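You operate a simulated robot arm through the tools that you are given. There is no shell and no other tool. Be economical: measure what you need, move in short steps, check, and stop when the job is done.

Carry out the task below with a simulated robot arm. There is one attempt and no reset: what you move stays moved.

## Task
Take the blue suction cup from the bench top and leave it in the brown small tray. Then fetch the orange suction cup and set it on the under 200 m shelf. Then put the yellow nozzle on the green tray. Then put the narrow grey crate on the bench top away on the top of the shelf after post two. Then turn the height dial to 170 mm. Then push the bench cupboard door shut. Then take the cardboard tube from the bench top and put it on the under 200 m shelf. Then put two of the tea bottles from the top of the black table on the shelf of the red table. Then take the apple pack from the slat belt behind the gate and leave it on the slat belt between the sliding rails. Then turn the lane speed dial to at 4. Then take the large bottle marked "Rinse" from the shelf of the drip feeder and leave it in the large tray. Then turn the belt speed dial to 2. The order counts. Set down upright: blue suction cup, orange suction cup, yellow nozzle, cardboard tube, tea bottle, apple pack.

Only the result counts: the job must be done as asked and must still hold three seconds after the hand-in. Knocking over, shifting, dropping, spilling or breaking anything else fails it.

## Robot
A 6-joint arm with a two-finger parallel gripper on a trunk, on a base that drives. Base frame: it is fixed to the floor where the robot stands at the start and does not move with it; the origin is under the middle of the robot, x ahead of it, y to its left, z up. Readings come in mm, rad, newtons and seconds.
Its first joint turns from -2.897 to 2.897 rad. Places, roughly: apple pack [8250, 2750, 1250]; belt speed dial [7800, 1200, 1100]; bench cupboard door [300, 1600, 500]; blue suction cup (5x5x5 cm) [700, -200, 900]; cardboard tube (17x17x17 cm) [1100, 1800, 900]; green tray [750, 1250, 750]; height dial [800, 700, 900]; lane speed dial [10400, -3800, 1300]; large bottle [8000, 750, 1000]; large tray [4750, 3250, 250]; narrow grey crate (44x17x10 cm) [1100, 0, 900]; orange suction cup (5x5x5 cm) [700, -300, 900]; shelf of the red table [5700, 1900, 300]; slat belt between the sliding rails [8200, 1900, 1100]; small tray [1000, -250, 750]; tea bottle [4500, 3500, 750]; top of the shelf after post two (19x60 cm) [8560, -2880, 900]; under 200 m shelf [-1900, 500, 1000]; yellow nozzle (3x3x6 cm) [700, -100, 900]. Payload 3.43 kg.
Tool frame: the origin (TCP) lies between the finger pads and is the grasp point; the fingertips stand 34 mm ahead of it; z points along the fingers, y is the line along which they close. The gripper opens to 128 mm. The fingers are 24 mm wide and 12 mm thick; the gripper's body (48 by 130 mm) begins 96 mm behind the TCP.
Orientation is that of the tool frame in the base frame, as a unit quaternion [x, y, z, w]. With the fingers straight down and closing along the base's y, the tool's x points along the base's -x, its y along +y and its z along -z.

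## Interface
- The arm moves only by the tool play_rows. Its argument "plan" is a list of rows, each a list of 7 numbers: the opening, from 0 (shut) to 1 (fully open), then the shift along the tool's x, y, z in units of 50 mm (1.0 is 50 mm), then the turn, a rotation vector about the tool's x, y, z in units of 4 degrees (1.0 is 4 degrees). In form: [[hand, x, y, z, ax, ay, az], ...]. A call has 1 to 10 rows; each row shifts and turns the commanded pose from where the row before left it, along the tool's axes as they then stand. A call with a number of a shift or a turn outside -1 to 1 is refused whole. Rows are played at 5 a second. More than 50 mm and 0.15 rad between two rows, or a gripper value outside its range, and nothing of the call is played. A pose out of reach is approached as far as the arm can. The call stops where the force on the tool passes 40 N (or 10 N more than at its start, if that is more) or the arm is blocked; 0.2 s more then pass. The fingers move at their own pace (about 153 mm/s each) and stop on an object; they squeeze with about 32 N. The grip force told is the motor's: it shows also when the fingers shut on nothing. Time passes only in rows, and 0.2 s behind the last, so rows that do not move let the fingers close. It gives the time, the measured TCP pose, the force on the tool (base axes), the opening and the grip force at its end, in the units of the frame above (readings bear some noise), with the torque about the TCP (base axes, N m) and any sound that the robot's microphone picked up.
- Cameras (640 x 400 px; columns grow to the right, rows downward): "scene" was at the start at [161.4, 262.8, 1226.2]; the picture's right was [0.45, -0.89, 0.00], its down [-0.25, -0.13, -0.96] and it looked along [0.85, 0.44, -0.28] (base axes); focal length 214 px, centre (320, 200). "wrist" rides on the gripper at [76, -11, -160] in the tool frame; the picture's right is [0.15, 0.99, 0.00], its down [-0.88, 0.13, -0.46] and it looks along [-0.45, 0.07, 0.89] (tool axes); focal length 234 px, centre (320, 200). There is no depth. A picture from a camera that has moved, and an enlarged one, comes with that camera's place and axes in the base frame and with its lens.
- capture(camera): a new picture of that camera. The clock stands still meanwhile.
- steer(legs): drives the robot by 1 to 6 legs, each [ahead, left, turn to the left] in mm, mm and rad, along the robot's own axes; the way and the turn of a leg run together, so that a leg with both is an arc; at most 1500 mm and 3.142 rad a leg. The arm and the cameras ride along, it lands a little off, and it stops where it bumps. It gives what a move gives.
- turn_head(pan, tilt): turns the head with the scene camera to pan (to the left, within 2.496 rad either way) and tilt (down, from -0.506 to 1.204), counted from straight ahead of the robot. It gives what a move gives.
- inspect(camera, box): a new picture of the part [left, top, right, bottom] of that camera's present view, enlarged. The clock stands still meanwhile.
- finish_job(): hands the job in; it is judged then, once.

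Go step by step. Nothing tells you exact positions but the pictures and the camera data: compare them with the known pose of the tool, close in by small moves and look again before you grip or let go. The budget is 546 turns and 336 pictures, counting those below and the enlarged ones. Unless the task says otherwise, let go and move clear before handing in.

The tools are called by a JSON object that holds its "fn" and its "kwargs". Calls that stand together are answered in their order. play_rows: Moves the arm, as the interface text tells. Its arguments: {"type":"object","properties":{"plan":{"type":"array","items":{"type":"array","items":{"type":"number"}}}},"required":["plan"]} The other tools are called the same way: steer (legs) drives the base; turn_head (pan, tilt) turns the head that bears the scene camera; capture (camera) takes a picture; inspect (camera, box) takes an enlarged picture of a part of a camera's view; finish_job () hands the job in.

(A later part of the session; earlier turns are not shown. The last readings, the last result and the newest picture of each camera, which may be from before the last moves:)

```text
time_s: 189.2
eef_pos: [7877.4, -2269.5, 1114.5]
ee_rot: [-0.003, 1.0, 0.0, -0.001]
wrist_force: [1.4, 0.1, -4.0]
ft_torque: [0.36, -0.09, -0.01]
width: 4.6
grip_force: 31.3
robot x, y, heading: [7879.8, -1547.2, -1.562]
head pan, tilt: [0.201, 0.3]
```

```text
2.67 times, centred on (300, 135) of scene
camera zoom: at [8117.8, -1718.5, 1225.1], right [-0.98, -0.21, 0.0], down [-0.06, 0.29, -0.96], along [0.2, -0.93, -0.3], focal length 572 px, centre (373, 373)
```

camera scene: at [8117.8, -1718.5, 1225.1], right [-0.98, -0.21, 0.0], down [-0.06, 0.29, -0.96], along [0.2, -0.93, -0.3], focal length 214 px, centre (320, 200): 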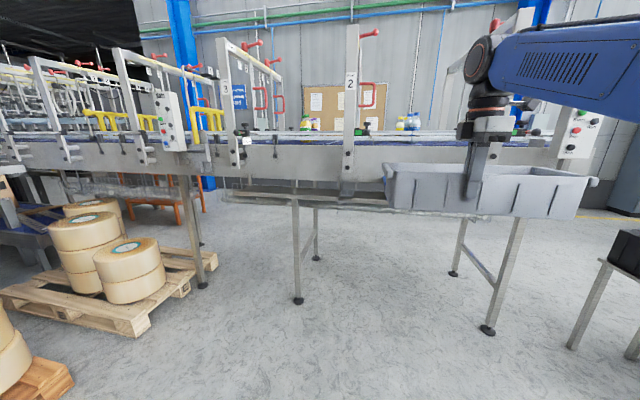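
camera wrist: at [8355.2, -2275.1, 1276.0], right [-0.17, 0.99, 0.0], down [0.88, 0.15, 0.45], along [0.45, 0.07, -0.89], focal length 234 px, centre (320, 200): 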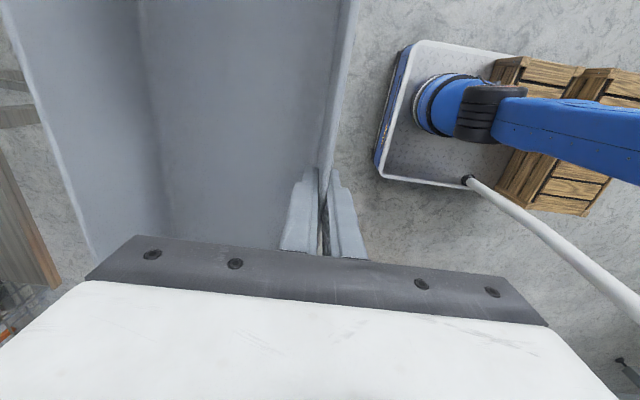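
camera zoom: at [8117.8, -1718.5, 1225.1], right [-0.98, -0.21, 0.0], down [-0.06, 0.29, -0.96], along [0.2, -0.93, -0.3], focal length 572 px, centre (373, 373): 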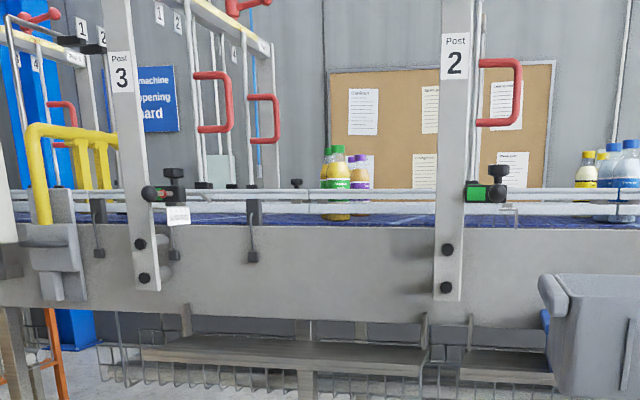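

Shelf after post 2 spans x≈8263–8849, front y≈-2785, z≈885. I'll line up crate's centre (TCP x≈8580) and approach partway.

{"fn": "steer", "kwargs": {"legs": [[0, 703, -0.009], [330, 0, 0]]}}

{"fn": "turn_head", "kwargs": {"pan": -0.1, "tilt": 0.5}}

{"fn": "capture", "kwargs": {"camera": "scene"}}

{"fn": "capture", "kwargs": {"camera": "wrist"}}

```text
time_s: 194.8
eef_pos: [8547.1, -2596.8, 1114.6]
ee_rot: [0.009, 1.0, 0.0, -0.001]
wrist_force: [0.2, 0.1, -4.4]
ft_torque: [0.34, -0.16, -0.01]
width: 4.7
grip_force: 32.2
robot x, y, heading: [8569.0, -1874.8, -1.583]
head pan, tilt: [0.201, 0.3]
```

```text
time_s: 195.6
eef_pos: [8548.0, -2595.0, 1115.2]
ee_rot: [0.008, 1.0, 0.001, -0.001]
wrist_force: [0.5, -0.2, -4.0]
ft_torque: [0.32, -0.1, 0.03]
width: 5.1
grip_force: 31.5
robot x, y, heading: [8566.9, -1876.3, -1.58]
head pan, tilt: [-0.099, 0.499]
```

```text
262 pictures are left
camera scene: at [8772.9, -2048.5, 1206.8], right [-0.99, 0.11, 0.0], down [0.05, 0.48, -0.88], along [-0.1, -0.87, -0.48], focal length 214 px, centre (320, 200)
```

scene: 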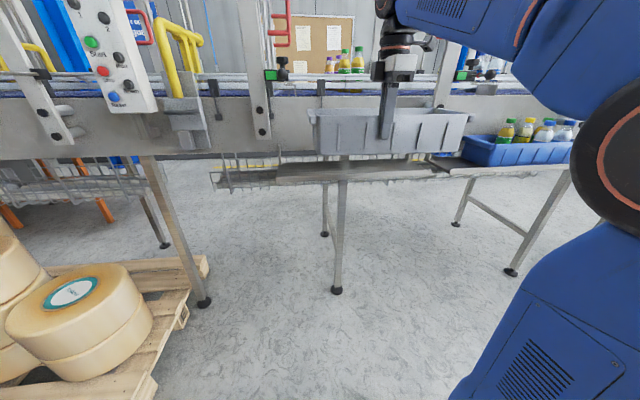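

```text
261 pictures are left
camera wrist: at [8472.3, -2606.0, 1275.9], right [-0.13, 0.99, 0.0], down [0.88, 0.12, 0.45], along [0.45, 0.06, -0.89], focal length 234 px, centre (320, 200)
```

wrist: 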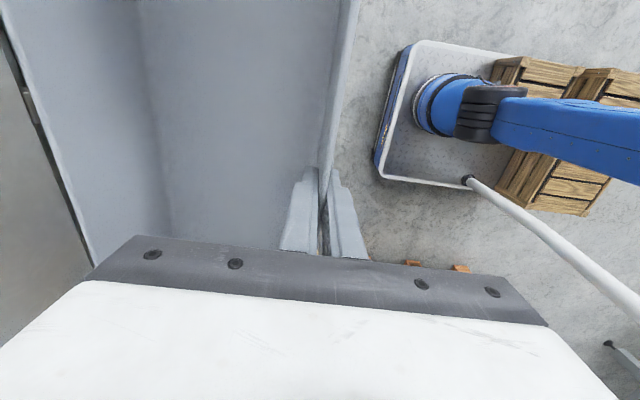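

{"fn": "inspect", "kwargs": {"camera": "scene", "box": [200, 60, 480, 210]}}

```text
2.29 times, centred on (340, 135) of scene
camera zoom: at [8772.9, -2048.5, 1206.8], right [-0.99, 0.11, 0.0], down [0.05, 0.48, -0.88], along [-0.1, -0.87, -0.48], focal length 490 px, centre (274, 349)
```

zoom: 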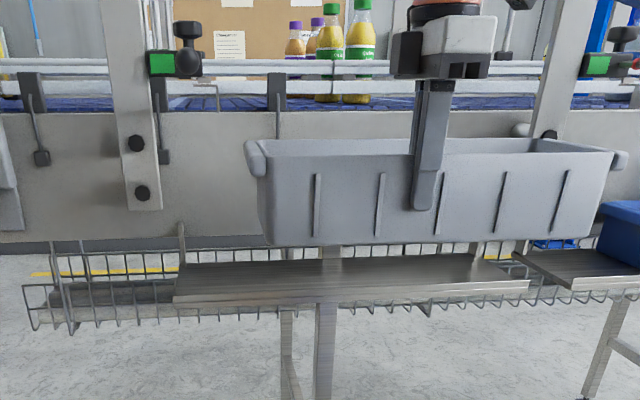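

The shelf is x 8253–8853, y −2787…−2970, z≈895. Square up the tool yaw, lower, and drive in with final arm adjustment to follow.

{"fn": "play_rows", "kwargs": {"plan": [[0, 0, 0, 0.3, 0, 0, -0.24], [0, 0, 0, 0.6, 0, 0, 0], [0, 0, 0, 0.6, 0, 0, 0], [0, 0, 0, 0.5, 0, 0, 0], [0, 0, 0, 0, 0, 0, 0]]}}

{"fn": "steer", "kwargs": {"legs": [[140, 25, 0]]}}

{"fn": "inspect", "kwargs": {"camera": "scene", "box": [180, 20, 500, 220]}}

{"fn": "capture", "kwargs": {"camera": "wrist"}}

```text
time_s: 196.8
eef_pos: [8548.5, -2596.2, 1013.7]
ee_rot: [0.0, 1.0, 0.0, 0.0]
wrist_force: [0.0, 0.0, -4.3]
ft_torque: [0.32, -0.08, 0.03]
width: 4.7
grip_force: 31.8
robot x, y, heading: [8568.3, -1876.8, -1.584]
head pan, tilt: [-0.099, 0.499]
```

```text
time_s: 198.2
eef_pos: [8570.2, -2735.9, 1014.8]
ee_rot: [-0.001, 1.0, 0.0, -0.001]
wrist_force: [-0.3, 0.9, -4.1]
ft_torque: [0.37, -0.07, 0.0]
width: 4.9
grip_force: 32.3
robot x, y, heading: [8590.8, -2016.0, -1.59]
head pan, tilt: [-0.099, 0.499]
```

```text
2.00 times, centred on (340, 120) of scene
camera zoom: at [8795.5, -2189.7, 1206.7], right [-0.99, 0.11, 0.0], down [0.05, 0.48, -0.88], along [-0.1, -0.87, -0.48], focal length 429 px, centre (280, 360)
```

zoom: 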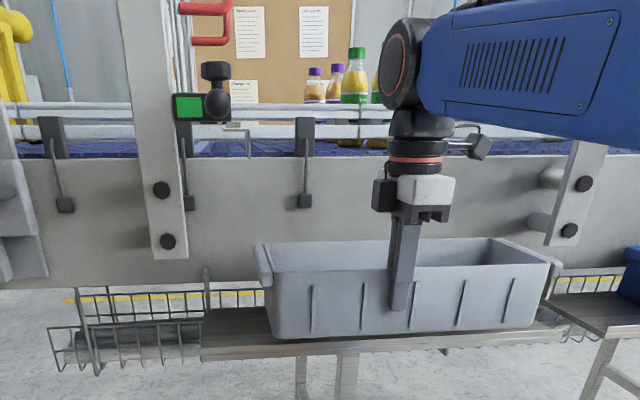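

```text
258 pictures are left
camera wrist: at [8495.5, -2749.0, 1176.1], right [-0.15, 0.99, 0.0], down [0.88, 0.13, 0.45], along [0.45, 0.07, -0.89], focal length 234 px, centre (320, 200)
```

wrist: 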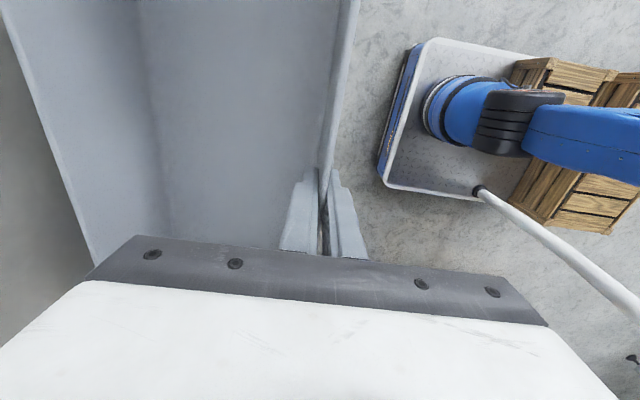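

{"fn": "play_rows", "kwargs": {"plan": [[0, 0, -0.6, 0, 0, 0, 0], [0, 0, -0.62, 0.3, 0, 0, 0], [0, 0, 0, 0.4, 0, 0, 0], [0, 0, 0, 0, 0, 0, 0]]}}

{"fn": "inspect", "kwargs": {"camera": "scene", "box": [240, 100, 480, 220]}}

```text
time_s: 199.2
eef_pos: [8570.1, -2796.4, 978.9]
ee_rot: [-0.001, 1.0, -0.001, -0.001]
wrist_force: [-0.9, 0.1, -4.1]
ft_torque: [0.32, -0.1, -0.03]
width: 4.9
grip_force: 32.2
robot x, y, heading: [8587.5, -2015.1, -1.589]
head pan, tilt: [-0.099, 0.499]
```

```text
2.67 times, centred on (360, 160) of scene
camera zoom: at [8795.5, -2189.7, 1206.7], right [-0.99, 0.11, 0.0], down [0.05, 0.48, -0.88], along [-0.1, -0.87, -0.48], focal length 572 px, centre (213, 307)
```

zoom: 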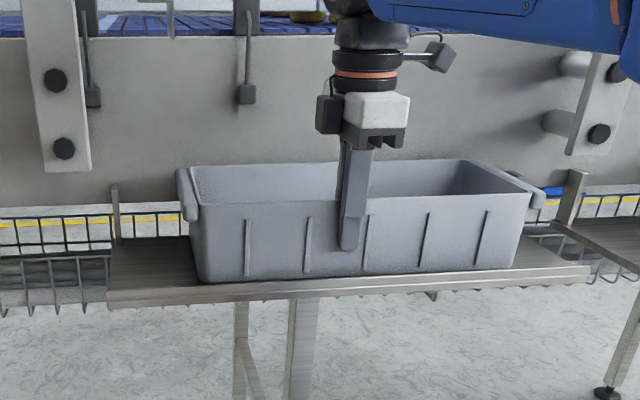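

Shift 5 mm deeper and descend gently to contact.

{"fn": "play_rows", "kwargs": {"plan": [[0, 0, -0.1, 0.1, 0, 0, 0], [0, 0, 0, 0.08, 0, 0, 0], [0, 0, 0, 0.06, 0, 0, 0], [0, 0, 0, 0, 0, 0, 0]]}}

{"fn": "inspect", "kwargs": {"camera": "scene", "box": [240, 100, 480, 220]}}

```text
time_s: 200.2
eef_pos: [8569.7, -2802.2, 969.5]
ee_rot: [-0.001, 1.0, -0.001, 0.0]
wrist_force: [1.6, 7.5, 24.2]
ft_torque: [0.93, -0.03, -0.04]
width: 4.8
grip_force: 31.9
robot x, y, heading: [8593.0, -2016.5, -1.589]
head pan, tilt: [-0.099, 0.499]
```

```text
2.67 times, centred on (360, 160) of scene
camera zoom: at [8795.6, -2188.6, 1206.9], right [-0.99, 0.11, 0.0], down [0.05, 0.47, -0.88], along [-0.1, -0.87, -0.48], focal length 572 px, centre (213, 307)
```

zoom: 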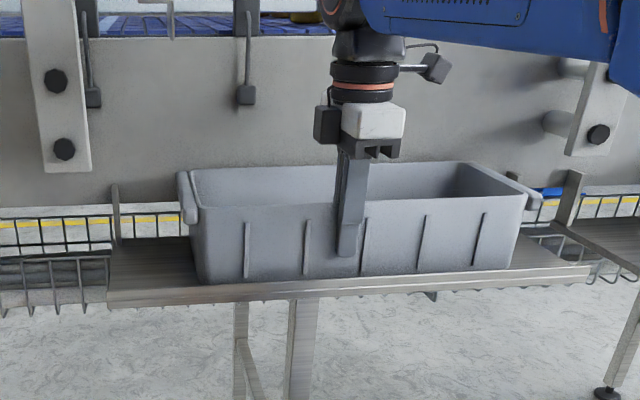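

Contact made. Ease off slightly and release.

{"fn": "play_rows", "kwargs": {"plan": [[0, 0, 0, -0.03, 0, 0, 0], [0, 0, 0, 0, 0, 0, 0], [0.25, 0, 0, 0, 0, 0, 0], [0.25, 0, 0, 0, 0, 0, 0]]}}

{"fn": "inspect", "kwargs": {"camera": "scene", "box": [240, 100, 480, 220]}}

```text
time_s: 201.2
eef_pos: [8570.4, -2803.2, 968.7]
ee_rot: [0.0, 1.0, -0.001, -0.002]
wrist_force: [-0.2, 0.2, -0.2]
ft_torque: [-0.01, 0.02, 0.0]
width: 31.8
grip_force: 0.1
robot x, y, heading: [8589.0, -2016.6, -1.586]
head pan, tilt: [-0.099, 0.499]
```

```text
2.67 times, centred on (360, 160) of scene
camera zoom: at [8795.5, -2189.7, 1206.7], right [-0.99, 0.11, 0.0], down [0.05, 0.48, -0.88], along [-0.1, -0.87, -0.48], focal length 572 px, centre (213, 307)
```

zoom: 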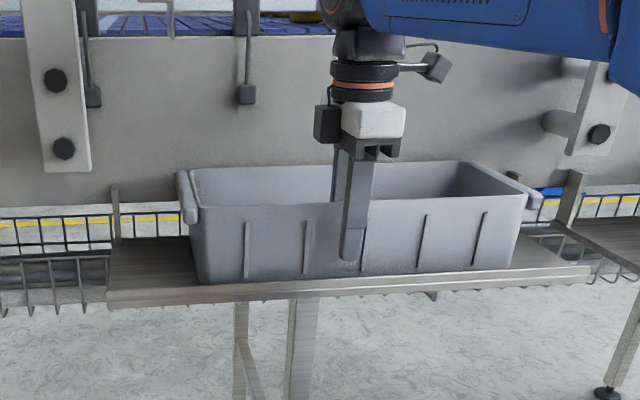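

Released cleanly. Rise straight up and check.

{"fn": "play_rows", "kwargs": {"plan": [[0.25, 0, 0, -0.4, 0, 0, 0], [0.25, 0, 0, -0.6, 0, 0, 0], [0.25, 0, 0, -0.8, 0, 0, 0], [0.25, 0, 0, -0.8, 0, 0, 0], [0.25, 0, 0, 0, 0, 0, 0]]}}

{"fn": "capture", "kwargs": {"camera": "scene"}}

{"fn": "capture", "kwargs": {"camera": "wrist"}}

```text
time_s: 202.3
eef_pos: [8572.3, -2802.0, 1099.6]
ee_rot: [-0.001, 1.0, 0.0, -0.001]
wrist_force: [-0.6, 0.2, 0.1]
ft_torque: [0.0, -0.04, 0.03]
width: 32.1
grip_force: 0.0
robot x, y, heading: [8592.0, -2018.3, -1.585]
head pan, tilt: [-0.099, 0.499]
```

```text
254 pictures are left
camera scene: at [8795.6, -2189.6, 1206.7], right [-0.99, 0.11, 0.0], down [0.05, 0.48, -0.88], along [-0.1, -0.87, -0.48], focal length 214 px, centre (320, 200)
```

scene: 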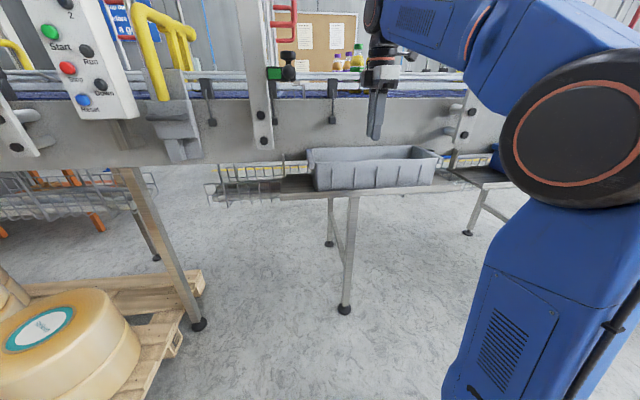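

```text
253 pictures are left
camera wrist: at [8498.0, -2813.0, 1261.5], right [-0.15, 0.99, 0.0], down [0.88, 0.13, 0.45], along [0.45, 0.07, -0.89], focal length 234 px, centre (320, 200)
```

wrist: 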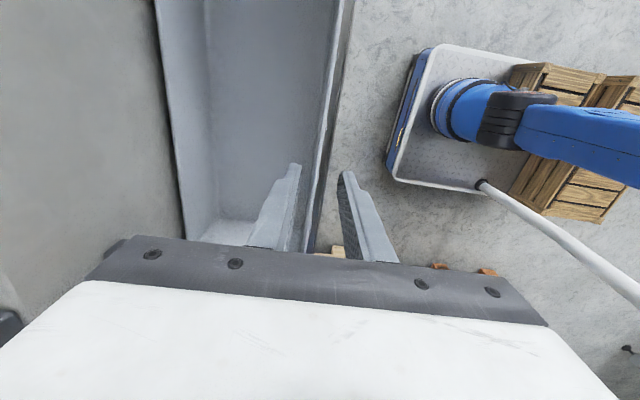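

The crate sits well on the shelf. Retract, turn to heading 0 and reverse down the corridor to the bench.

{"fn": "play_rows", "kwargs": {"plan": [[0.25, 0, 0.9, 0, 0, 0, 0], [0.25, 0, 0.9, 0, 0, 0, 0], [0.25, 0, 0, 0, 0, 0, 0]]}}

{"fn": "steer", "kwargs": {"legs": [[-550, 0, 0], [0, 0, 1.585]]}}

```text
time_s: 203.2
eef_pos: [8572.2, -2711.7, 1099.0]
ee_rot: [0.0, 1.0, 0.0, -0.001]
wrist_force: [0.1, -0.4, 0.1]
ft_torque: [0.02, 0.03, 0.01]
width: 32.1
grip_force: 0.0
robot x, y, heading: [8585.6, -2013.8, -1.586]
head pan, tilt: [-0.099, 0.499]
```

```text
time_s: 210.2
eef_pos: [9295.0, -1480.0, 1098.6]
ee_rot: [0.71, -0.705, 0.001, 0.0]
wrist_force: [-0.8, -0.4, 0.8]
ft_torque: [0.0, -0.02, 0.05]
width: 32.0
grip_force: 0.1
robot x, y, heading: [8602.1, -1466.0, -0.004]
head pan, tilt: [-0.099, 0.499]
```

{"fn": "steer", "kwargs": {"legs": [[-1500, 0, 0], [-1500, 0, 0], [-1500, 0, 0]]}}

```text
time_s: 231.6
eef_pos: [4805.6, -1525.0, 1098.7]
ee_rot: [0.732, -0.681, 0.001, 0.001]
wrist_force: [0.5, 0.6, 0.2]
ft_torque: [-0.01, 0.0, 0.02]
width: 31.9
grip_force: 0.0
robot x, y, heading: [4107.0, -1558.4, 0.057]
head pan, tilt: [-0.099, 0.499]
```

{"fn": "steer", "kwargs": {"legs": [[0, 100, -0.057], [-1500, 0, 0], [-1500, 0, 0]]}}

```text
time_s: 247.0
eef_pos: [1761.9, -1480.4, 1098.2]
ee_rot: [0.713, -0.701, 0.0, 0.001]
wrist_force: [0.1, -0.3, 0.3]
ft_torque: [0.04, 0.03, -0.01]
width: 32.1
grip_force: 0.0
robot x, y, heading: [1065.4, -1472.5, 0.003]
head pan, tilt: [-0.099, 0.499]
```

{"fn": "steer", "kwargs": {"legs": [[-1500, 0, 0], [-170, 0, 0], [0, 1500, 0], [0, 300, 0]]}}

{"fn": "turn_head", "kwargs": {"pan": 0.2, "tilt": 0.4}}

{"fn": "capture", "kwargs": {"camera": "scene"}}

{"fn": "inspect", "kwargs": {"camera": "scene", "box": [200, 100, 500, 280]}}

```text
time_s: 264.1
eef_pos: [120.2, 316.0, 1098.9]
ee_rot: [0.708, -0.706, 0.001, 0.0]
wrist_force: [0.1, -0.5, 1.1]
ft_torque: [-0.02, -0.03, 0.0]
width: 32.2
grip_force: 0.1
robot x, y, heading: [-573.3, 336.0, -0.018]
head pan, tilt: [-0.099, 0.499]
```

```text
time_s: 264.9
eef_pos: [120.0, 315.0, 1097.8]
ee_rot: [0.708, -0.706, 0.001, 0.0]
wrist_force: [-0.1, 0.0, -0.4]
ft_torque: [-0.03, 0.02, -0.04]
width: 31.6
grip_force: 0.2
robot x, y, heading: [-575.8, 336.4, -0.012]
head pan, tilt: [0.201, 0.4]
```

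```text
252 pictures are left
camera scene: at [-404.3, 569.9, 1215.9], right [0.18, -0.98, 0.0], down [-0.38, -0.07, -0.92], along [0.91, 0.17, -0.39], focal length 214 px, centre (320, 200)
```

scene: 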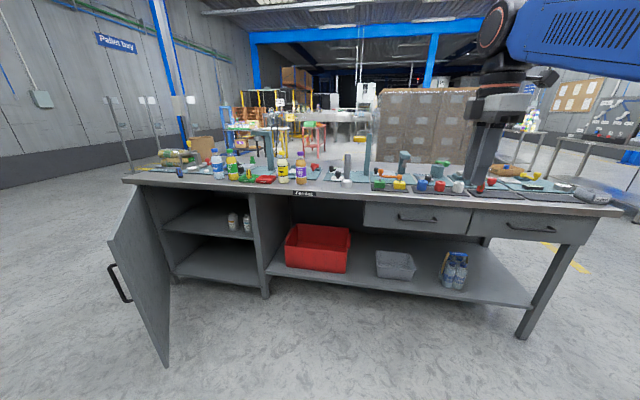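

```text
2.13 times, centred on (350, 190) of scene
camera zoom: at [-404.3, 569.9, 1215.9], right [0.18, -0.98, 0.0], down [-0.38, -0.07, -0.92], along [0.91, 0.17, -0.39], focal length 458 px, centre (256, 221)
```

zoom: 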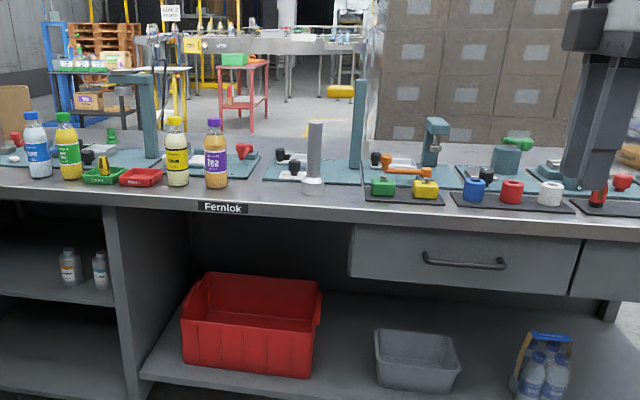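

{"fn": "steer", "kwargs": {"legs": [[450, 0, 0.012]]}}

{"fn": "turn_head", "kwargs": {"pan": 0.2, "tilt": 0.5}}

{"fn": "capture", "kwargs": {"camera": "scene"}}

{"fn": "inspect", "kwargs": {"camera": "scene", "box": [180, 100, 420, 260]}}

```text
time_s: 267.7
eef_pos: [578.2, 318.3, 1098.1]
ee_rot: [0.711, -0.703, 0.001, 0.001]
wrist_force: [-0.5, 0.1, 0.1]
ft_torque: [-0.02, -0.02, 0.01]
width: 32.2
grip_force: 0.0
robot x, y, heading: [-119.1, 329.4, -0.003]
head pan, tilt: [0.201, 0.4]
```

```text
time_s: 268.4
eef_pos: [578.5, 318.7, 1099.4]
ee_rot: [0.711, -0.703, 0.002, 0.0]
wrist_force: [-0.8, 0.6, -1.6]
ft_torque: [0.0, 0.03, 0.01]
width: 31.9
grip_force: 0.0
robot x, y, heading: [-117.3, 334.1, -0.007]
head pan, tilt: [0.201, 0.499]
```

```text
250 pictures are left
camera scene: at [50.0, 567.1, 1206.8], right [0.2, -0.98, 0.0], down [-0.47, -0.09, -0.88], along [0.86, 0.17, -0.48], focal length 214 px, centre (320, 200)
```

scene: 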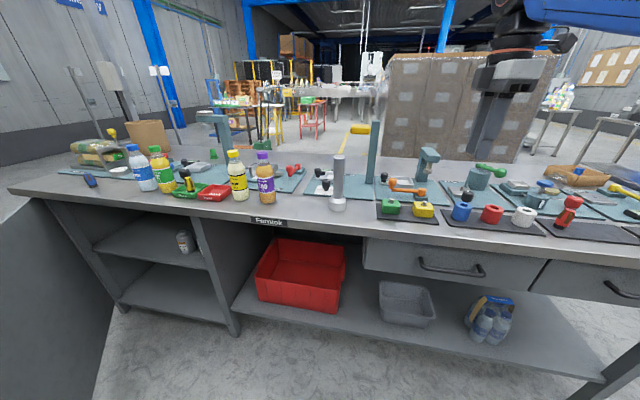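

```text
2.50 times, centred on (300, 180) of scene
camera zoom: at [50.0, 567.1, 1206.8], right [0.2, -0.98, 0.0], down [-0.47, -0.09, -0.88], along [0.86, 0.17, -0.48], focal length 536 px, centre (370, 250)
```

zoom: 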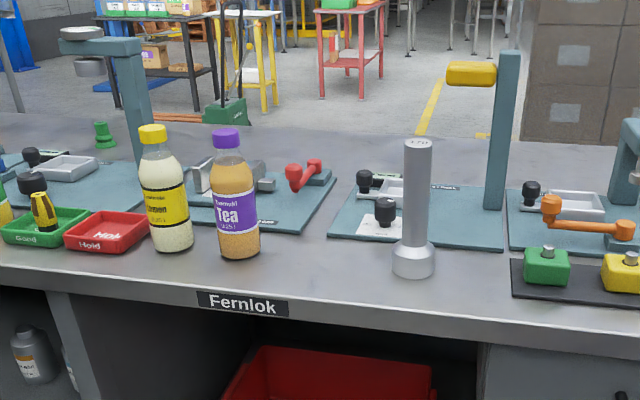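

The height station (teal column with yellow head) has a black knob on a white scale plate at about (690,675). Raise the tool and look from above, taking care of the free-standing 170 gauge post.

{"fn": "play_rows", "kwargs": {"plan": [[0.25, 0, 0, -0.9, 0, 0, 0], [0.25, 0, 0, 0, 0, 0, 0]]}}

{"fn": "steer", "kwargs": {"legs": [[60, 340, 0]]}}

{"fn": "capture", "kwargs": {"camera": "wrist"}}

{"fn": "inspect", "kwargs": {"camera": "wrist", "box": [120, 60, 340, 240]}}

```text
time_s: 269.0
eef_pos: [578.8, 321.4, 1143.9]
ee_rot: [0.712, -0.702, 0.002, 0.0]
wrist_force: [-0.2, 0.3, 0.1]
ft_torque: [-0.03, 0.02, 0.01]
width: 31.8
grip_force: 0.1
robot x, y, heading: [-119.7, 328.1, -0.003]
head pan, tilt: [0.201, 0.499]
```

```text
time_s: 271.2
eef_pos: [640.0, 655.2, 1143.7]
ee_rot: [0.71, -0.704, 0.0, -0.001]
wrist_force: [-0.1, 0.2, -0.1]
ft_torque: [0.01, -0.02, 0.0]
width: 32.2
grip_force: 0.1
robot x, y, heading: [-56.0, 665.7, -0.008]
head pan, tilt: [0.201, 0.499]
```

```text
248 pictures are left
camera wrist: at [652.8, 578.5, 1304.7], right [-0.99, -0.15, 0.0], down [-0.14, 0.88, 0.45], along [-0.07, 0.45, -0.89], focal length 234 px, centre (320, 200)
```

wrist: 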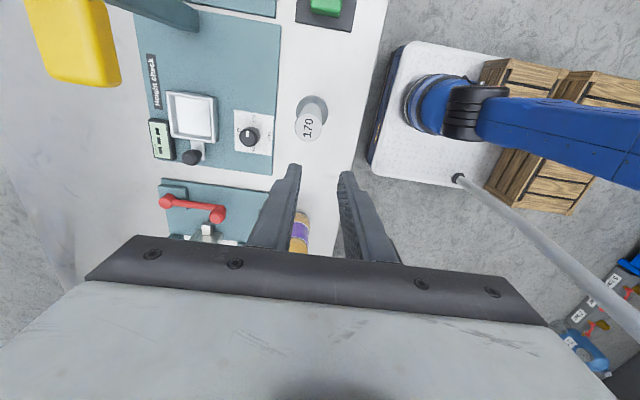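

```text
2.22 times, centred on (230, 150) of wrist
camera zoom: at [652.8, 578.5, 1304.7], right [-0.99, -0.15, 0.0], down [-0.14, 0.88, 0.45], along [-0.07, 0.45, -0.89], focal length 520 px, centre (520, 311)
```

zoom: 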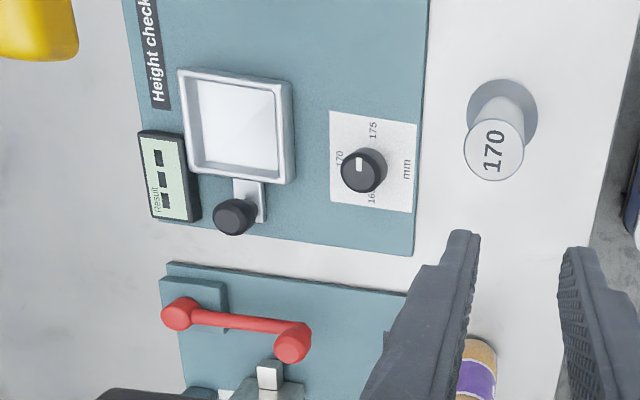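

{"fn": "inspect", "kwargs": {"camera": "wrist", "box": [225, 105, 281, 140]}}

```text
11.43 times, centred on (253, 122) of wrist
camera zoom: at [652.8, 578.5, 1304.7], right [-0.99, -0.15, 0.0], down [-0.14, 0.88, 0.45], along [-0.07, 0.45, -0.89], focal length 2676 px, centre (1086, 1086)
```

zoom: 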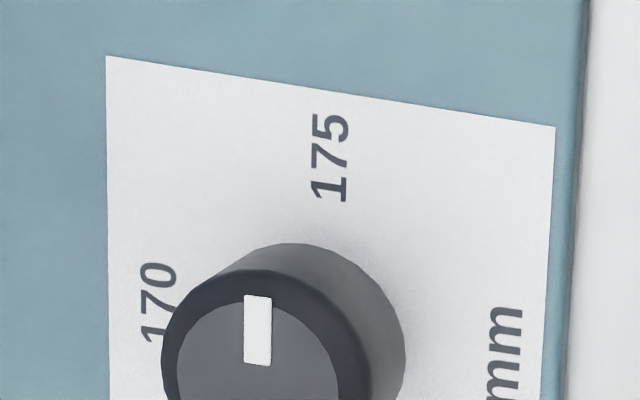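

The dial reads 165 (left), 170 (far side), 175 (right); the white pointer now seems toward 175. I'll move above the knob (~(763,684)) for a straight look.

{"fn": "play_rows", "kwargs": {"plan": [[0.42, -0.2, -0.82, 0, 0, 0, 0], [0.42, -0.2, -0.82, 0, 0, 0, 0], [0.42, -0.18, -0.82, 0, 0, 0, 0], [0.42, 0, 0, 0.8, 0, 0, 0], [0.42, 0, 0, 0.8, 0, 0, 0], [0.42, 0, 0, 0, 0, 0, 0]]}}

{"fn": "capture", "kwargs": {"camera": "wrist"}}

{"fn": "inspect", "kwargs": {"camera": "wrist", "box": [270, 90, 370, 180]}}

{"fn": "capture", "kwargs": {"camera": "scene"}}

```text
time_s: 272.6
eef_pos: [763.2, 684.2, 1065.4]
ee_rot: [0.71, -0.705, 0.002, 0.0]
wrist_force: [-0.3, 0.1, -0.7]
ft_torque: [0.0, 0.0, 0.03]
width: 53.8
grip_force: 0.0
robot x, y, heading: [-55.9, 663.7, -0.009]
head pan, tilt: [0.201, 0.499]
```

```text
245 pictures are left
camera wrist: at [775.7, 608.5, 1226.6], right [-0.99, -0.15, 0.0], down [-0.14, 0.88, 0.45], along [-0.07, 0.45, -0.89], focal length 234 px, centre (320, 200)
```

wrist: 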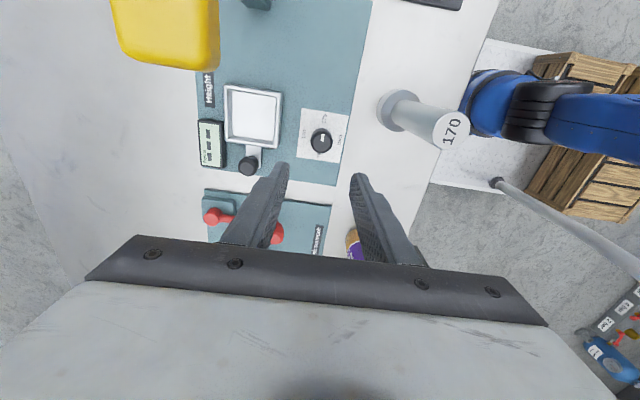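

```text
4.44 times, centred on (320, 135) of wrist
camera zoom: at [775.7, 608.5, 1226.6], right [-0.99, -0.15, 0.0], down [-0.14, 0.88, 0.45], along [-0.07, 0.45, -0.89], focal length 1041 px, centre (320, 489)
```

zoom: 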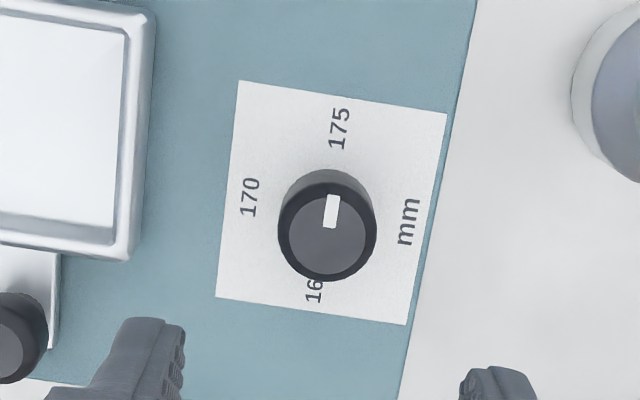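

```text
243 pictures are left
camera scene: at [113.3, 902.1, 1206.7], right [0.19, -0.98, 0.0], down [-0.47, -0.09, -0.88], along [0.86, 0.17, -0.48], focal length 214 px, centre (320, 200)
```

scene: 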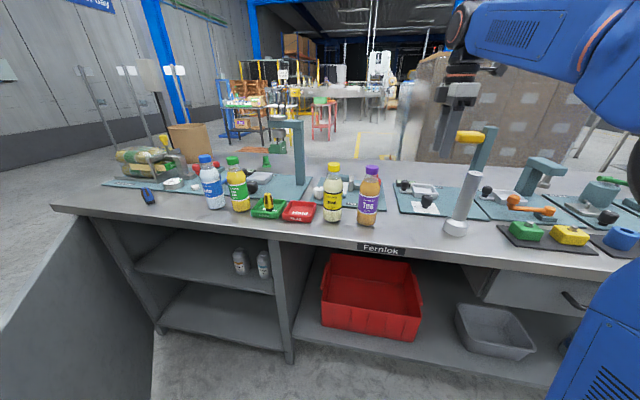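

Pointer is exactly on 175; it needs a +90° turn (counter-clockwise from above). Descend around the knob.

{"fn": "play_rows", "kwargs": {"plan": [[0.42, -0.03, 0.03, 0.8, 0, 0, 0], [0.42, 0, 0, 0.8, 0, 0, 0], [0.42, 0, 0, 0.8, 0, 0, 0], [0.42, 0, 0, 0.5, 0, 0, 0], [0.42, 0, 0, 0, 0, 0, 0]]}}

{"fn": "inspect", "kwargs": {"camera": "wrist", "box": [240, 90, 400, 230]}}

{"fn": "inspect", "kwargs": {"camera": "scene", "box": [360, 120, 520, 250]}}

```text
time_s: 273.8
eef_pos: [762.0, 684.5, 918.3]
ee_rot: [0.71, -0.704, 0.002, -0.001]
wrist_force: [0.1, 0.2, 0.9]
ft_torque: [0.0, 0.02, 0.03]
width: 53.8
grip_force: 0.1
robot x, y, heading: [-58.5, 666.8, -0.01]
head pan, tilt: [0.201, 0.499]
```

```text
2.86 times, centred on (320, 160) of wrist
camera zoom: at [773.3, 608.7, 1079.4], right [-0.99, -0.15, 0.0], down [-0.14, 0.88, 0.45], along [-0.07, 0.45, -0.89], focal length 669 px, centre (320, 314)
```

zoom: 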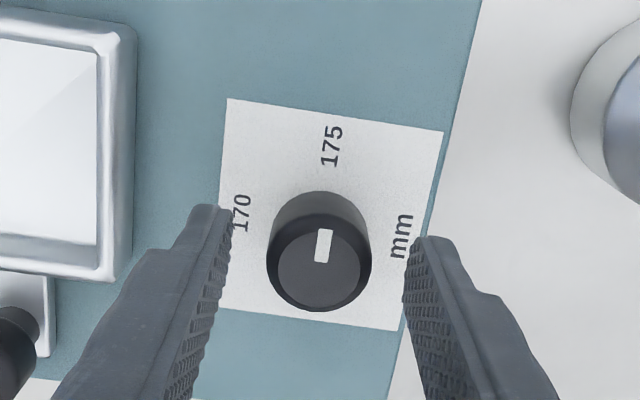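

```text
3.08 times, centred on (440, 185) of scene
camera zoom: at [113.3, 902.1, 1206.7], right [0.19, -0.98, 0.0], down [-0.47, -0.09, -0.88], along [0.86, 0.17, -0.48], focal length 660 px, centre (-49, 246)
```

zoom: 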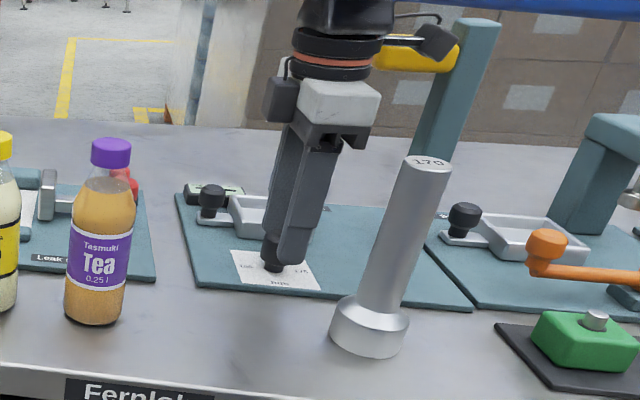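

{"fn": "play_rows", "kwargs": {"plan": [[0.42, -0.04, 0, 0.16, 0, 0, 0], [0.42, 0, 0, 0, 0, 0, 0], [0.1, 0, 0, 0, 0, 0, 0], [0, 0, 0, 0, 0, 0, 0], [0, 0, 0, 0, 0, 0, 0]]}}

{"fn": "inspect", "kwargs": {"camera": "wrist", "box": [240, 90, 400, 230]}}

```text
time_s: 275.0
eef_pos: [760.9, 687.4, 910.0]
ee_rot: [0.71, -0.704, 0.001, 0.0]
wrist_force: [1.2, -1.1, -0.6]
ft_torque: [-0.01, -0.08, -0.01]
width: 31.3
grip_force: 44.9
robot x, y, heading: [-54.9, 666.9, -0.007]
head pan, tilt: [0.201, 0.499]
```

```text
2.86 times, centred on (320, 160) of wrist
camera zoom: at [773.4, 611.4, 1071.8], right [-0.99, -0.15, 0.0], down [-0.14, 0.88, 0.45], along [-0.07, 0.45, -0.89], focal length 669 px, centre (320, 314)
```

zoom: 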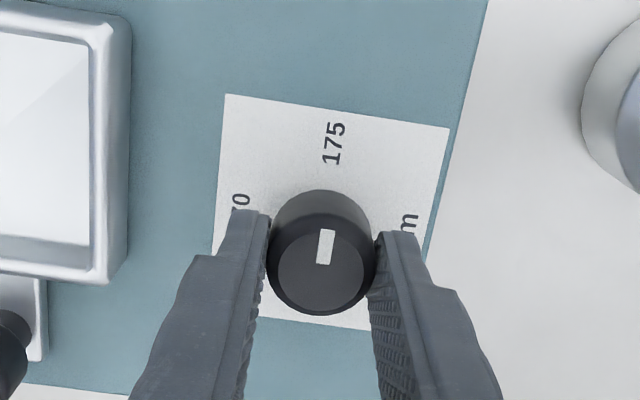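

Knob gripped (31 mm). Turn the first 10 rows (+40° about base z = −tool z) and watch.

{"fn": "play_rows", "kwargs": {"plan": [[0, 0, 0, 0, 0, 0, -1], [0, 0, 0, 0, 0, 0, -1], [0, 0, 0, 0, 0, 0, -1], [0, 0, 0, 0, 0, 0, -1], [0, 0, 0, 0, 0, 0, -1], [0, 0, 0, 0, 0, 0, 0]]}}

{"fn": "capture", "kwargs": {"camera": "wrist"}}

```text
time_s: 276.4
eef_pos: [760.5, 687.4, 911.2]
ee_rot: [0.822, -0.57, 0.001, 0.002]
wrist_force: [-29.4, -9.8, -13.0]
ft_torque: [-0.7, 0.94, -0.05]
width: 31.4
grip_force: 44.6
robot x, y, heading: [-56.4, 667.6, -0.011]
head pan, tilt: [0.201, 0.499]
```

```text
239 pictures are left
camera wrist: at [798.5, 620.1, 1071.7], right [-0.88, -0.48, 0.0], down [-0.43, 0.78, 0.45], along [-0.22, 0.4, -0.89], focal length 234 px, centre (320, 200)
```

wrist: 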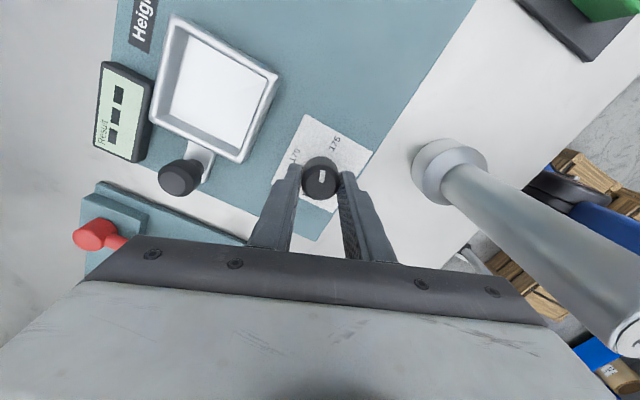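

The lateral force (~31 N) is along the closing axis, so the knob is slightly off-centre. Nudge along tool y to relieve.

{"fn": "play_rows", "kwargs": {"plan": [[0, 0, 0.03, 0, 0, 0, 0], [0, 0, 0, 0, 0, 0, 0]]}}

```text
time_s: 277.0
eef_pos: [761.0, 687.1, 910.5]
ee_rot: [0.822, -0.569, 0.001, 0.0]
wrist_force: [-12.9, -6.0, -14.6]
ft_torque: [-0.03, 0.43, -0.02]
width: 30.9
grip_force: 44.9
robot x, y, heading: [-55.1, 664.1, -0.01]
head pan, tilt: [0.201, 0.499]
```

{"fn": "play_rows", "kwargs": {"plan": [[0, 0, 0.03, 0.02, 0, 0, 0], [0, 0, 0, 0, 0, 0, -1], [0, 0, 0, 0, 0, 0, -1], [0, 0, 0, 0, 0, 0, -1], [0, 0, 0, 0, 0, 0, 0]]}}

{"fn": "inspect", "kwargs": {"camera": "wrist", "box": [240, 90, 400, 230]}}

```text
time_s: 278.2
eef_pos: [759.8, 687.5, 911.5]
ee_rot: [0.877, -0.481, 0.002, 0.0]
wrist_force: [27.5, 7.9, 28.2]
ft_torque: [0.82, -0.71, 0.06]
width: 31.5
grip_force: 45.3
robot x, y, heading: [-53.3, 666.7, -0.009]
head pan, tilt: [0.201, 0.499]
```

```text
2.86 times, centred on (320, 160) of wrist
camera zoom: at [810.0, 628.8, 1072.0], right [-0.76, -0.66, 0.0], down [-0.59, 0.67, 0.45], along [-0.29, 0.34, -0.89], focal length 669 px, centre (320, 314)
```

zoom: 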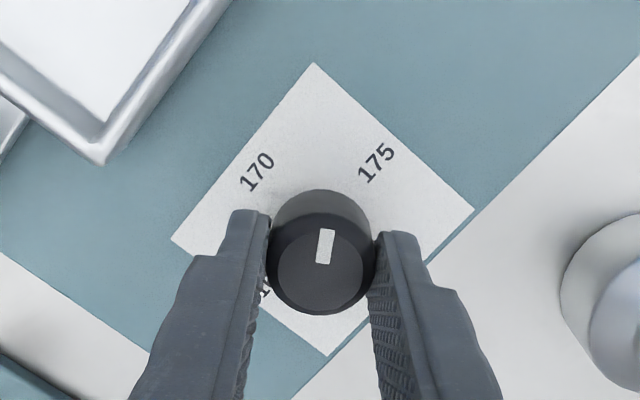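

{"fn": "play_rows", "kwargs": {"plan": [[0, 0, -0.02, -0.02, 0, 0, 0], [0, 0, 0, 0, 0, 0, -1], [0, 0, 0, 0, 0, 0, -1], [0, 0, 0, 0, 0, 0, 0]]}}

```text
time_s: 279.2
eef_pos: [759.3, 686.5, 908.9]
ee_rot: [0.908, -0.418, 0.001, 0.001]
wrist_force: [17.0, 5.1, 23.1]
ft_torque: [0.07, -0.61, 0.03]
width: 31.2
grip_force: 45.4
robot x, y, heading: [-52.7, 664.9, -0.001]
head pan, tilt: [0.201, 0.499]
```

{"fn": "play_rows", "kwargs": {"plan": [[0, 0.01, -0.02, -0.02, 0, 0, 0], [0, 0, 0, 0, 0, 0, -1], [0, 0, 0, 0, 0, 0, -1], [0, 0, 0, 0, 0, 0, -1], [0, 0, 0, 0, 0, 0, 0]]}}

```text
time_s: 280.4
eef_pos: [759.3, 687.3, 910.7]
ee_rot: [0.947, -0.322, -0.002, 0.001]
wrist_force: [-30.4, -6.0, -16.8]
ft_torque: [-0.11, 1.03, -0.07]
width: 31.4
grip_force: 45.1
robot x, y, heading: [-58.7, 668.1, -0.004]
head pan, tilt: [0.201, 0.499]
```

{"fn": "play_rows", "kwargs": {"plan": [[0, 0, 0, 0, 0, 0, -1], [0, 0, 0, 0, 0, 0, -1], [0, 0, 0, 0, 0, 0, -1], [0, 0, 0, 0, 0, 0, 0]]}}

{"fn": "play_rows", "kwargs": {"plan": [[0, 0, 0, 0, 0, 0, -1], [0, 0, 0, 0, 0, 0, -1], [0, 0, 0, 0, 0, 0, -1], [0, 0, 0, 0, 0, 0, 0]]}}

{"fn": "inspect", "kwargs": {"camera": "wrist", "box": [240, 90, 400, 230]}}

```text
time_s: 281.4
eef_pos: [761.4, 685.2, 911.9]
ee_rot: [0.975, -0.22, 0.0, 0.002]
wrist_force: [-22.2, -28.4, -18.0]
ft_torque: [-1.11, 0.23, 0.0]
width: 31.0
grip_force: 44.8
robot x, y, heading: [-56.2, 664.6, -0.008]
head pan, tilt: [0.201, 0.499]
```

```text
time_s: 282.4
eef_pos: [761.3, 684.9, 910.4]
ee_rot: [0.993, -0.118, 0.001, 0.001]
wrist_force: [-8.0, -40.2, -12.6]
ft_torque: [-1.49, -0.24, 0.03]
width: 31.5
grip_force: 45.5
robot x, y, heading: [-56.3, 665.3, -0.017]
head pan, tilt: [0.201, 0.499]
```

```text
2.86 times, centred on (320, 160) of wrist
camera zoom: at [838.3, 678.3, 1072.6], right [-0.09, -1.0, 0.0], down [-0.89, 0.08, 0.45], along [-0.45, 0.04, -0.89], focal length 669 px, centre (320, 314)
```

zoom: 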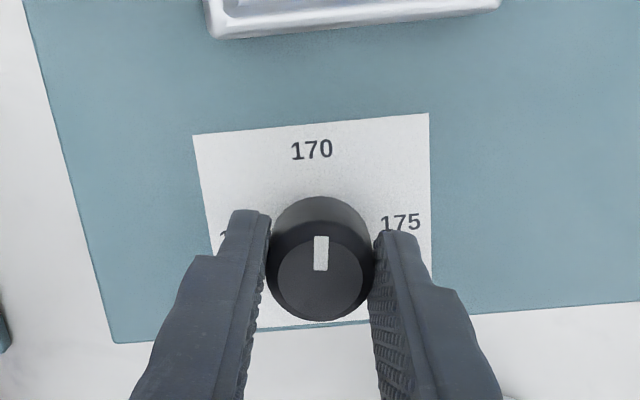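

About 5° remain. Relieve the side force, turn 1 more row, release, rise and read the dial.

{"fn": "play_rows", "kwargs": {"plan": [[0, 0, 0.04, 0, 0, 0, 0], [0, 0, 0, 0, 0, 0, 0], [0, 0, 0, 0, 0, 0, -1], [0, 0, 0, 0, 0, 0, 0]]}}

{"fn": "inspect", "kwargs": {"camera": "wrist", "box": [240, 90, 400, 230]}}

```text
time_s: 283.4
eef_pos: [760.8, 685.9, 911.3]
ee_rot: [0.997, -0.082, 0.001, 0.0]
wrist_force: [16.3, -21.3, -5.3]
ft_torque: [-0.75, -1.1, 0.02]
width: 30.9
grip_force: 44.9
robot x, y, heading: [-57.0, 665.7, -0.009]
head pan, tilt: [0.201, 0.499]
```

```text
2.86 times, centred on (320, 160) of wrist
camera zoom: at [838.5, 683.6, 1072.7], right [-0.02, -1.0, 0.0], down [-0.89, 0.02, 0.45], along [-0.45, 0.01, -0.89], focal length 669 px, centre (320, 314)
```

zoom: 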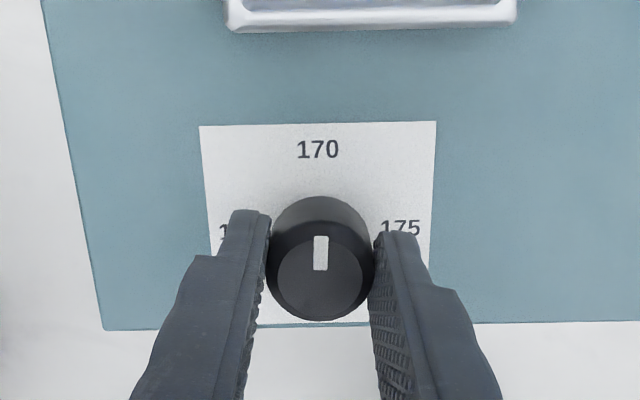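

The pointer now lines up with 170. Release and rise to verify.

{"fn": "play_rows", "kwargs": {"plan": [[0.42, 0, 0, 0, 0, 0, 0], [0.42, 0, 0, 0, 0, 0, 0], [0.42, 0, 0, -0.6, 0, 0, 0], [0.42, 0, 0, -0.9, 0, 0, 0], [0.42, 0, 0, 0, 0, 0, 0]]}}

{"fn": "inspect", "kwargs": {"camera": "wrist", "box": [270, 90, 370, 180]}}

```text
time_s: 284.6
eef_pos: [760.0, 684.5, 985.3]
ee_rot: [0.997, -0.083, 0.002, 0.001]
wrist_force: [1.4, 0.4, 0.8]
ft_torque: [-0.01, -0.01, -0.01]
width: 54.0
grip_force: 0.1
robot x, y, heading: [-59.7, 665.7, -0.015]
head pan, tilt: [0.201, 0.499]
```

```text
4.44 times, centred on (320, 135) of wrist
camera zoom: at [837.5, 682.7, 1147.1], right [-0.02, -1.0, 0.0], down [-0.89, 0.02, 0.45], along [-0.45, 0.01, -0.89], focal length 1041 px, centre (320, 489)
```

zoom: 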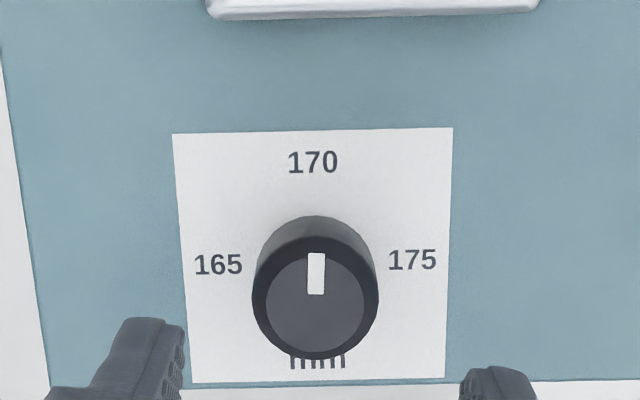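

The dial reads 170. Next the cupboard door: it's open with the hinge on the left, so I must push its outer face. Rise, straighten yaw, back off, and go left to look.

{"fn": "play_rows", "kwargs": {"plan": [[0.2, 0, 0, -0.9, 0, 0, 0], [0.2, 0, 0, -0.9, 0, 0, -0.8], [0.0, 0, 0, -0.6, 0, 0, -0.8], [0.0, 0, 0, 0, 0, 0, -0.8]]}}

{"fn": "steer", "kwargs": {"legs": [[-800, 0, 0], [0, 700, 0]]}}

{"fn": "turn_head", "kwargs": {"pan": 0.2, "tilt": 0.5}}

{"fn": "capture", "kwargs": {"camera": "scene"}}

```text
time_s: 285.6
eef_pos: [760.6, 684.7, 1106.8]
ee_rot: [1.0, 0.0, 0.001, 0.002]
wrist_force: [-0.5, 0.7, 0.3]
ft_torque: [0.0, 0.0, 0.03]
width: 0.1
grip_force: 32.4
robot x, y, heading: [-56.9, 669.3, -0.005]
head pan, tilt: [0.201, 0.499]
```

```text
time_s: 293.4
eef_pos: [-31.9, 1388.1, 1106.6]
ee_rot: [1.0, -0.004, 0.001, 0.001]
wrist_force: [0.0, -0.1, 0.3]
ft_torque: [0.01, -0.02, 0.01]
width: 0.0
grip_force: 31.9
robot x, y, heading: [-846.7, 1376.3, -0.015]
head pan, tilt: [0.201, 0.499]
```

```text
time_s: 293.9
eef_pos: [-30.8, 1387.6, 1106.0]
ee_rot: [1.0, -0.005, 0.0, 0.001]
wrist_force: [0.2, -0.3, 0.2]
ft_torque: [-0.02, 0.0, -0.03]
width: 0.1
grip_force: 32.4
robot x, y, heading: [-846.5, 1378.0, -0.02]
head pan, tilt: [0.201, 0.499]
```

```text
234 pictures are left
camera scene: at [-676.9, 1611.5, 1206.7], right [0.18, -0.98, 0.0], down [-0.47, -0.09, -0.88], along [0.86, 0.16, -0.48], focal length 214 px, centre (320, 200)
```

scene: 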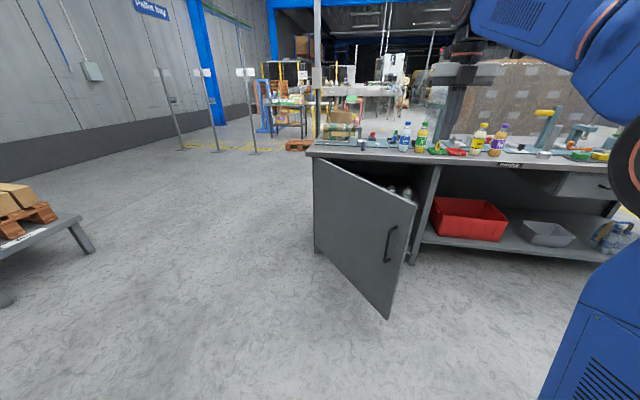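

I can see the door's outer face with its handle near the tip (tip ≈(60,1377), hinge ≈(522,1865)). I'll pitch the tool to point forward, lower it to z≈500 and push on the face inside of the handle.

{"fn": "steer", "kwargs": {"legs": [[0, 100, 0.02]]}}

{"fn": "play_rows", "kwargs": {"plan": [[0, 0, 0, 0, 0, 1, 0], [0, 0, 0, 0, 0, 1, 0], [0, 0, 0, 0, 0, 1, 0], [0, 0, 0, 0, 0, 1, 0], [0, 0, 0, 0, 0, 1, 0], [0, 0, 0, 0, 0, 1, 0], [0, 0, 0, 0, 0, 1, 0], [0, 0, 0, 0, 0, 1, 0], [0, 0, 0, 0, 0, 1, 0], [0, 0, 0, 0, 0, 1, 0]]}}

{"fn": "play_rows", "kwargs": {"plan": [[0, 0, 0, 0, 0, 1, 0], [0, 0, 0, 0, 0, 1, 0], [0, 0, 0, 0, 0, 1, 0], [0, 0, 0, 0, 0, 1, 0], [0, 0, 0, 0, 0, 1, 0], [0, 0, 0, 0, 0, 1, 0], [0, 0, 0, 0, 0, 1, 0], [0, 0, 0, 0, 0, 1, 0], [0, 0, 0, 0, 0, 1, 0], [0, 0, 0, 0, 0, 1, 0]]}}

{"fn": "play_rows", "kwargs": {"plan": [[0, 0, 0, 0, 0, 1, 0], [0, 0, 0, 0, 0, 1, 0], [0, 0, 0, 0, 0, 0.5, 0], [0, -0.9, 0, -0.2, 0, 0, 0], [0, -0.9, 0, -0.2, 0, 0, 0], [0, -0.9, 0, 0, 0, 0, 0], [0, -0.9, 0, 0, 0, 0, 0]]}}

```text
time_s: 295.1
eef_pos: [-31.2, 1506.8, 1105.8]
ee_rot: [1.0, 0.007, 0.002, 0.002]
wrist_force: [-0.1, 0.5, -0.7]
ft_torque: [0.01, 0.0, 0.01]
width: 0.3
grip_force: 32.3
robot x, y, heading: [-850.1, 1477.9, 0.001]
head pan, tilt: [0.201, 0.499]
```

```text
time_s: 297.3
eef_pos: [-31.1, 1506.6, 1106.0]
ee_rot: [0.94, 0.006, 0.342, -0.002]
wrist_force: [0.4, -0.8, 0.1]
ft_torque: [0.01, 0.04, 0.01]
width: 0.0
grip_force: 32.4
robot x, y, heading: [-845.2, 1473.5, 0.003]
head pan, tilt: [0.201, 0.499]
```

```text
time_s: 299.5
eef_pos: [-31.9, 1506.7, 1106.1]
ee_rot: [0.765, 0.006, 0.644, -0.005]
wrist_force: [-0.5, -0.2, 0.5]
ft_torque: [-0.01, 0.0, -0.03]
width: 0.2
grip_force: 32.5
robot x, y, heading: [-846.5, 1476.4, -0.0]
head pan, tilt: [0.201, 0.499]
```

```text
time_s: 301.1
eef_pos: [-53.0, 1505.6, 925.1]
ee_rot: [0.707, 0.005, 0.708, -0.005]
wrist_force: [0.1, -0.2, 0.0]
ft_torque: [0.0, -0.02, 0.0]
width: 0.0
grip_force: 32.6
robot x, y, heading: [-846.9, 1477.7, 0.006]
head pan, tilt: [0.201, 0.499]
```

{"fn": "play_rows", "kwargs": {"plan": [[0, -0.95, 0, -0.1, 0, 0, 0], [0, -0.95, 0, -0.1, 0, 0, 0], [0, -0.95, 0, 0, 0, 0, 0], [0, -0.95, 0, 0, 0, 0, 0], [0, -0.95, 0, 0, 0, 0, 0], [0, -0.95, 0, 0, 0, 0, 0], [0, -0.95, 0, 0, 0, 0, 0], [0, -0.95, 0, 0, 0, 0, 0], [0, 0, 0, 0, 0, 0, 0]]}}

{"fn": "capture", "kwargs": {"camera": "scene"}}

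{"fn": "capture", "kwargs": {"camera": "wrist"}}

```text
time_s: 303.1
eef_pos: [48.0, 1545.9, 607.6]
ee_rot: [0.707, 0.004, 0.708, -0.002]
wrist_force: [-0.8, -0.9, 1.0]
ft_torque: [-0.01, -0.01, -0.02]
width: 0.0
grip_force: 31.7
out of reach, approached as far as the arm can: row 2, 3, 4, 5, 6, 7, 8
robot x, y, heading: [-846.9, 1473.5, 0.006]
head pan, tilt: [0.201, 0.499]
```

```text
233 pictures are left
camera scene: at [-681.5, 1715.1, 1206.7], right [0.2, -0.98, 0.0], down [-0.47, -0.1, -0.88], along [0.86, 0.18, -0.48], focal length 214 px, centre (320, 200)
```

scene: 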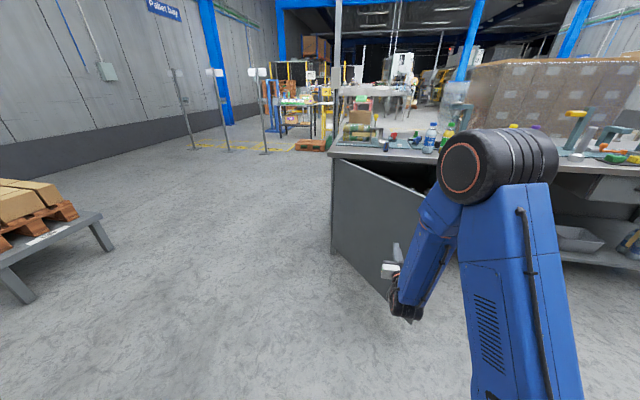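

```text
232 pictures are left
camera wrist: at [-110.9, 1554.1, 684.3], right [0.01, -0.99, 0.15], down [-0.45, -0.14, -0.88], along [0.89, -0.06, -0.45], focal length 234 px, centre (320, 200)
```

wrist: 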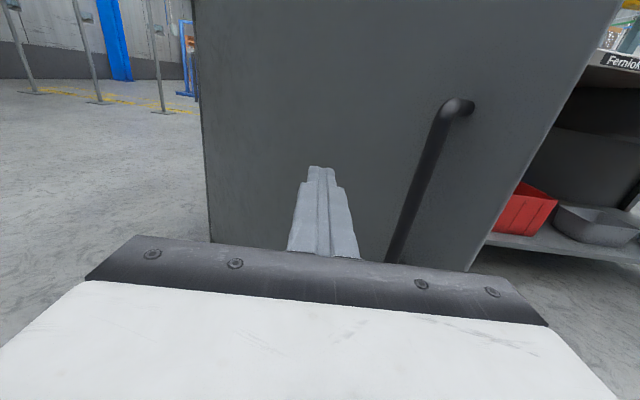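

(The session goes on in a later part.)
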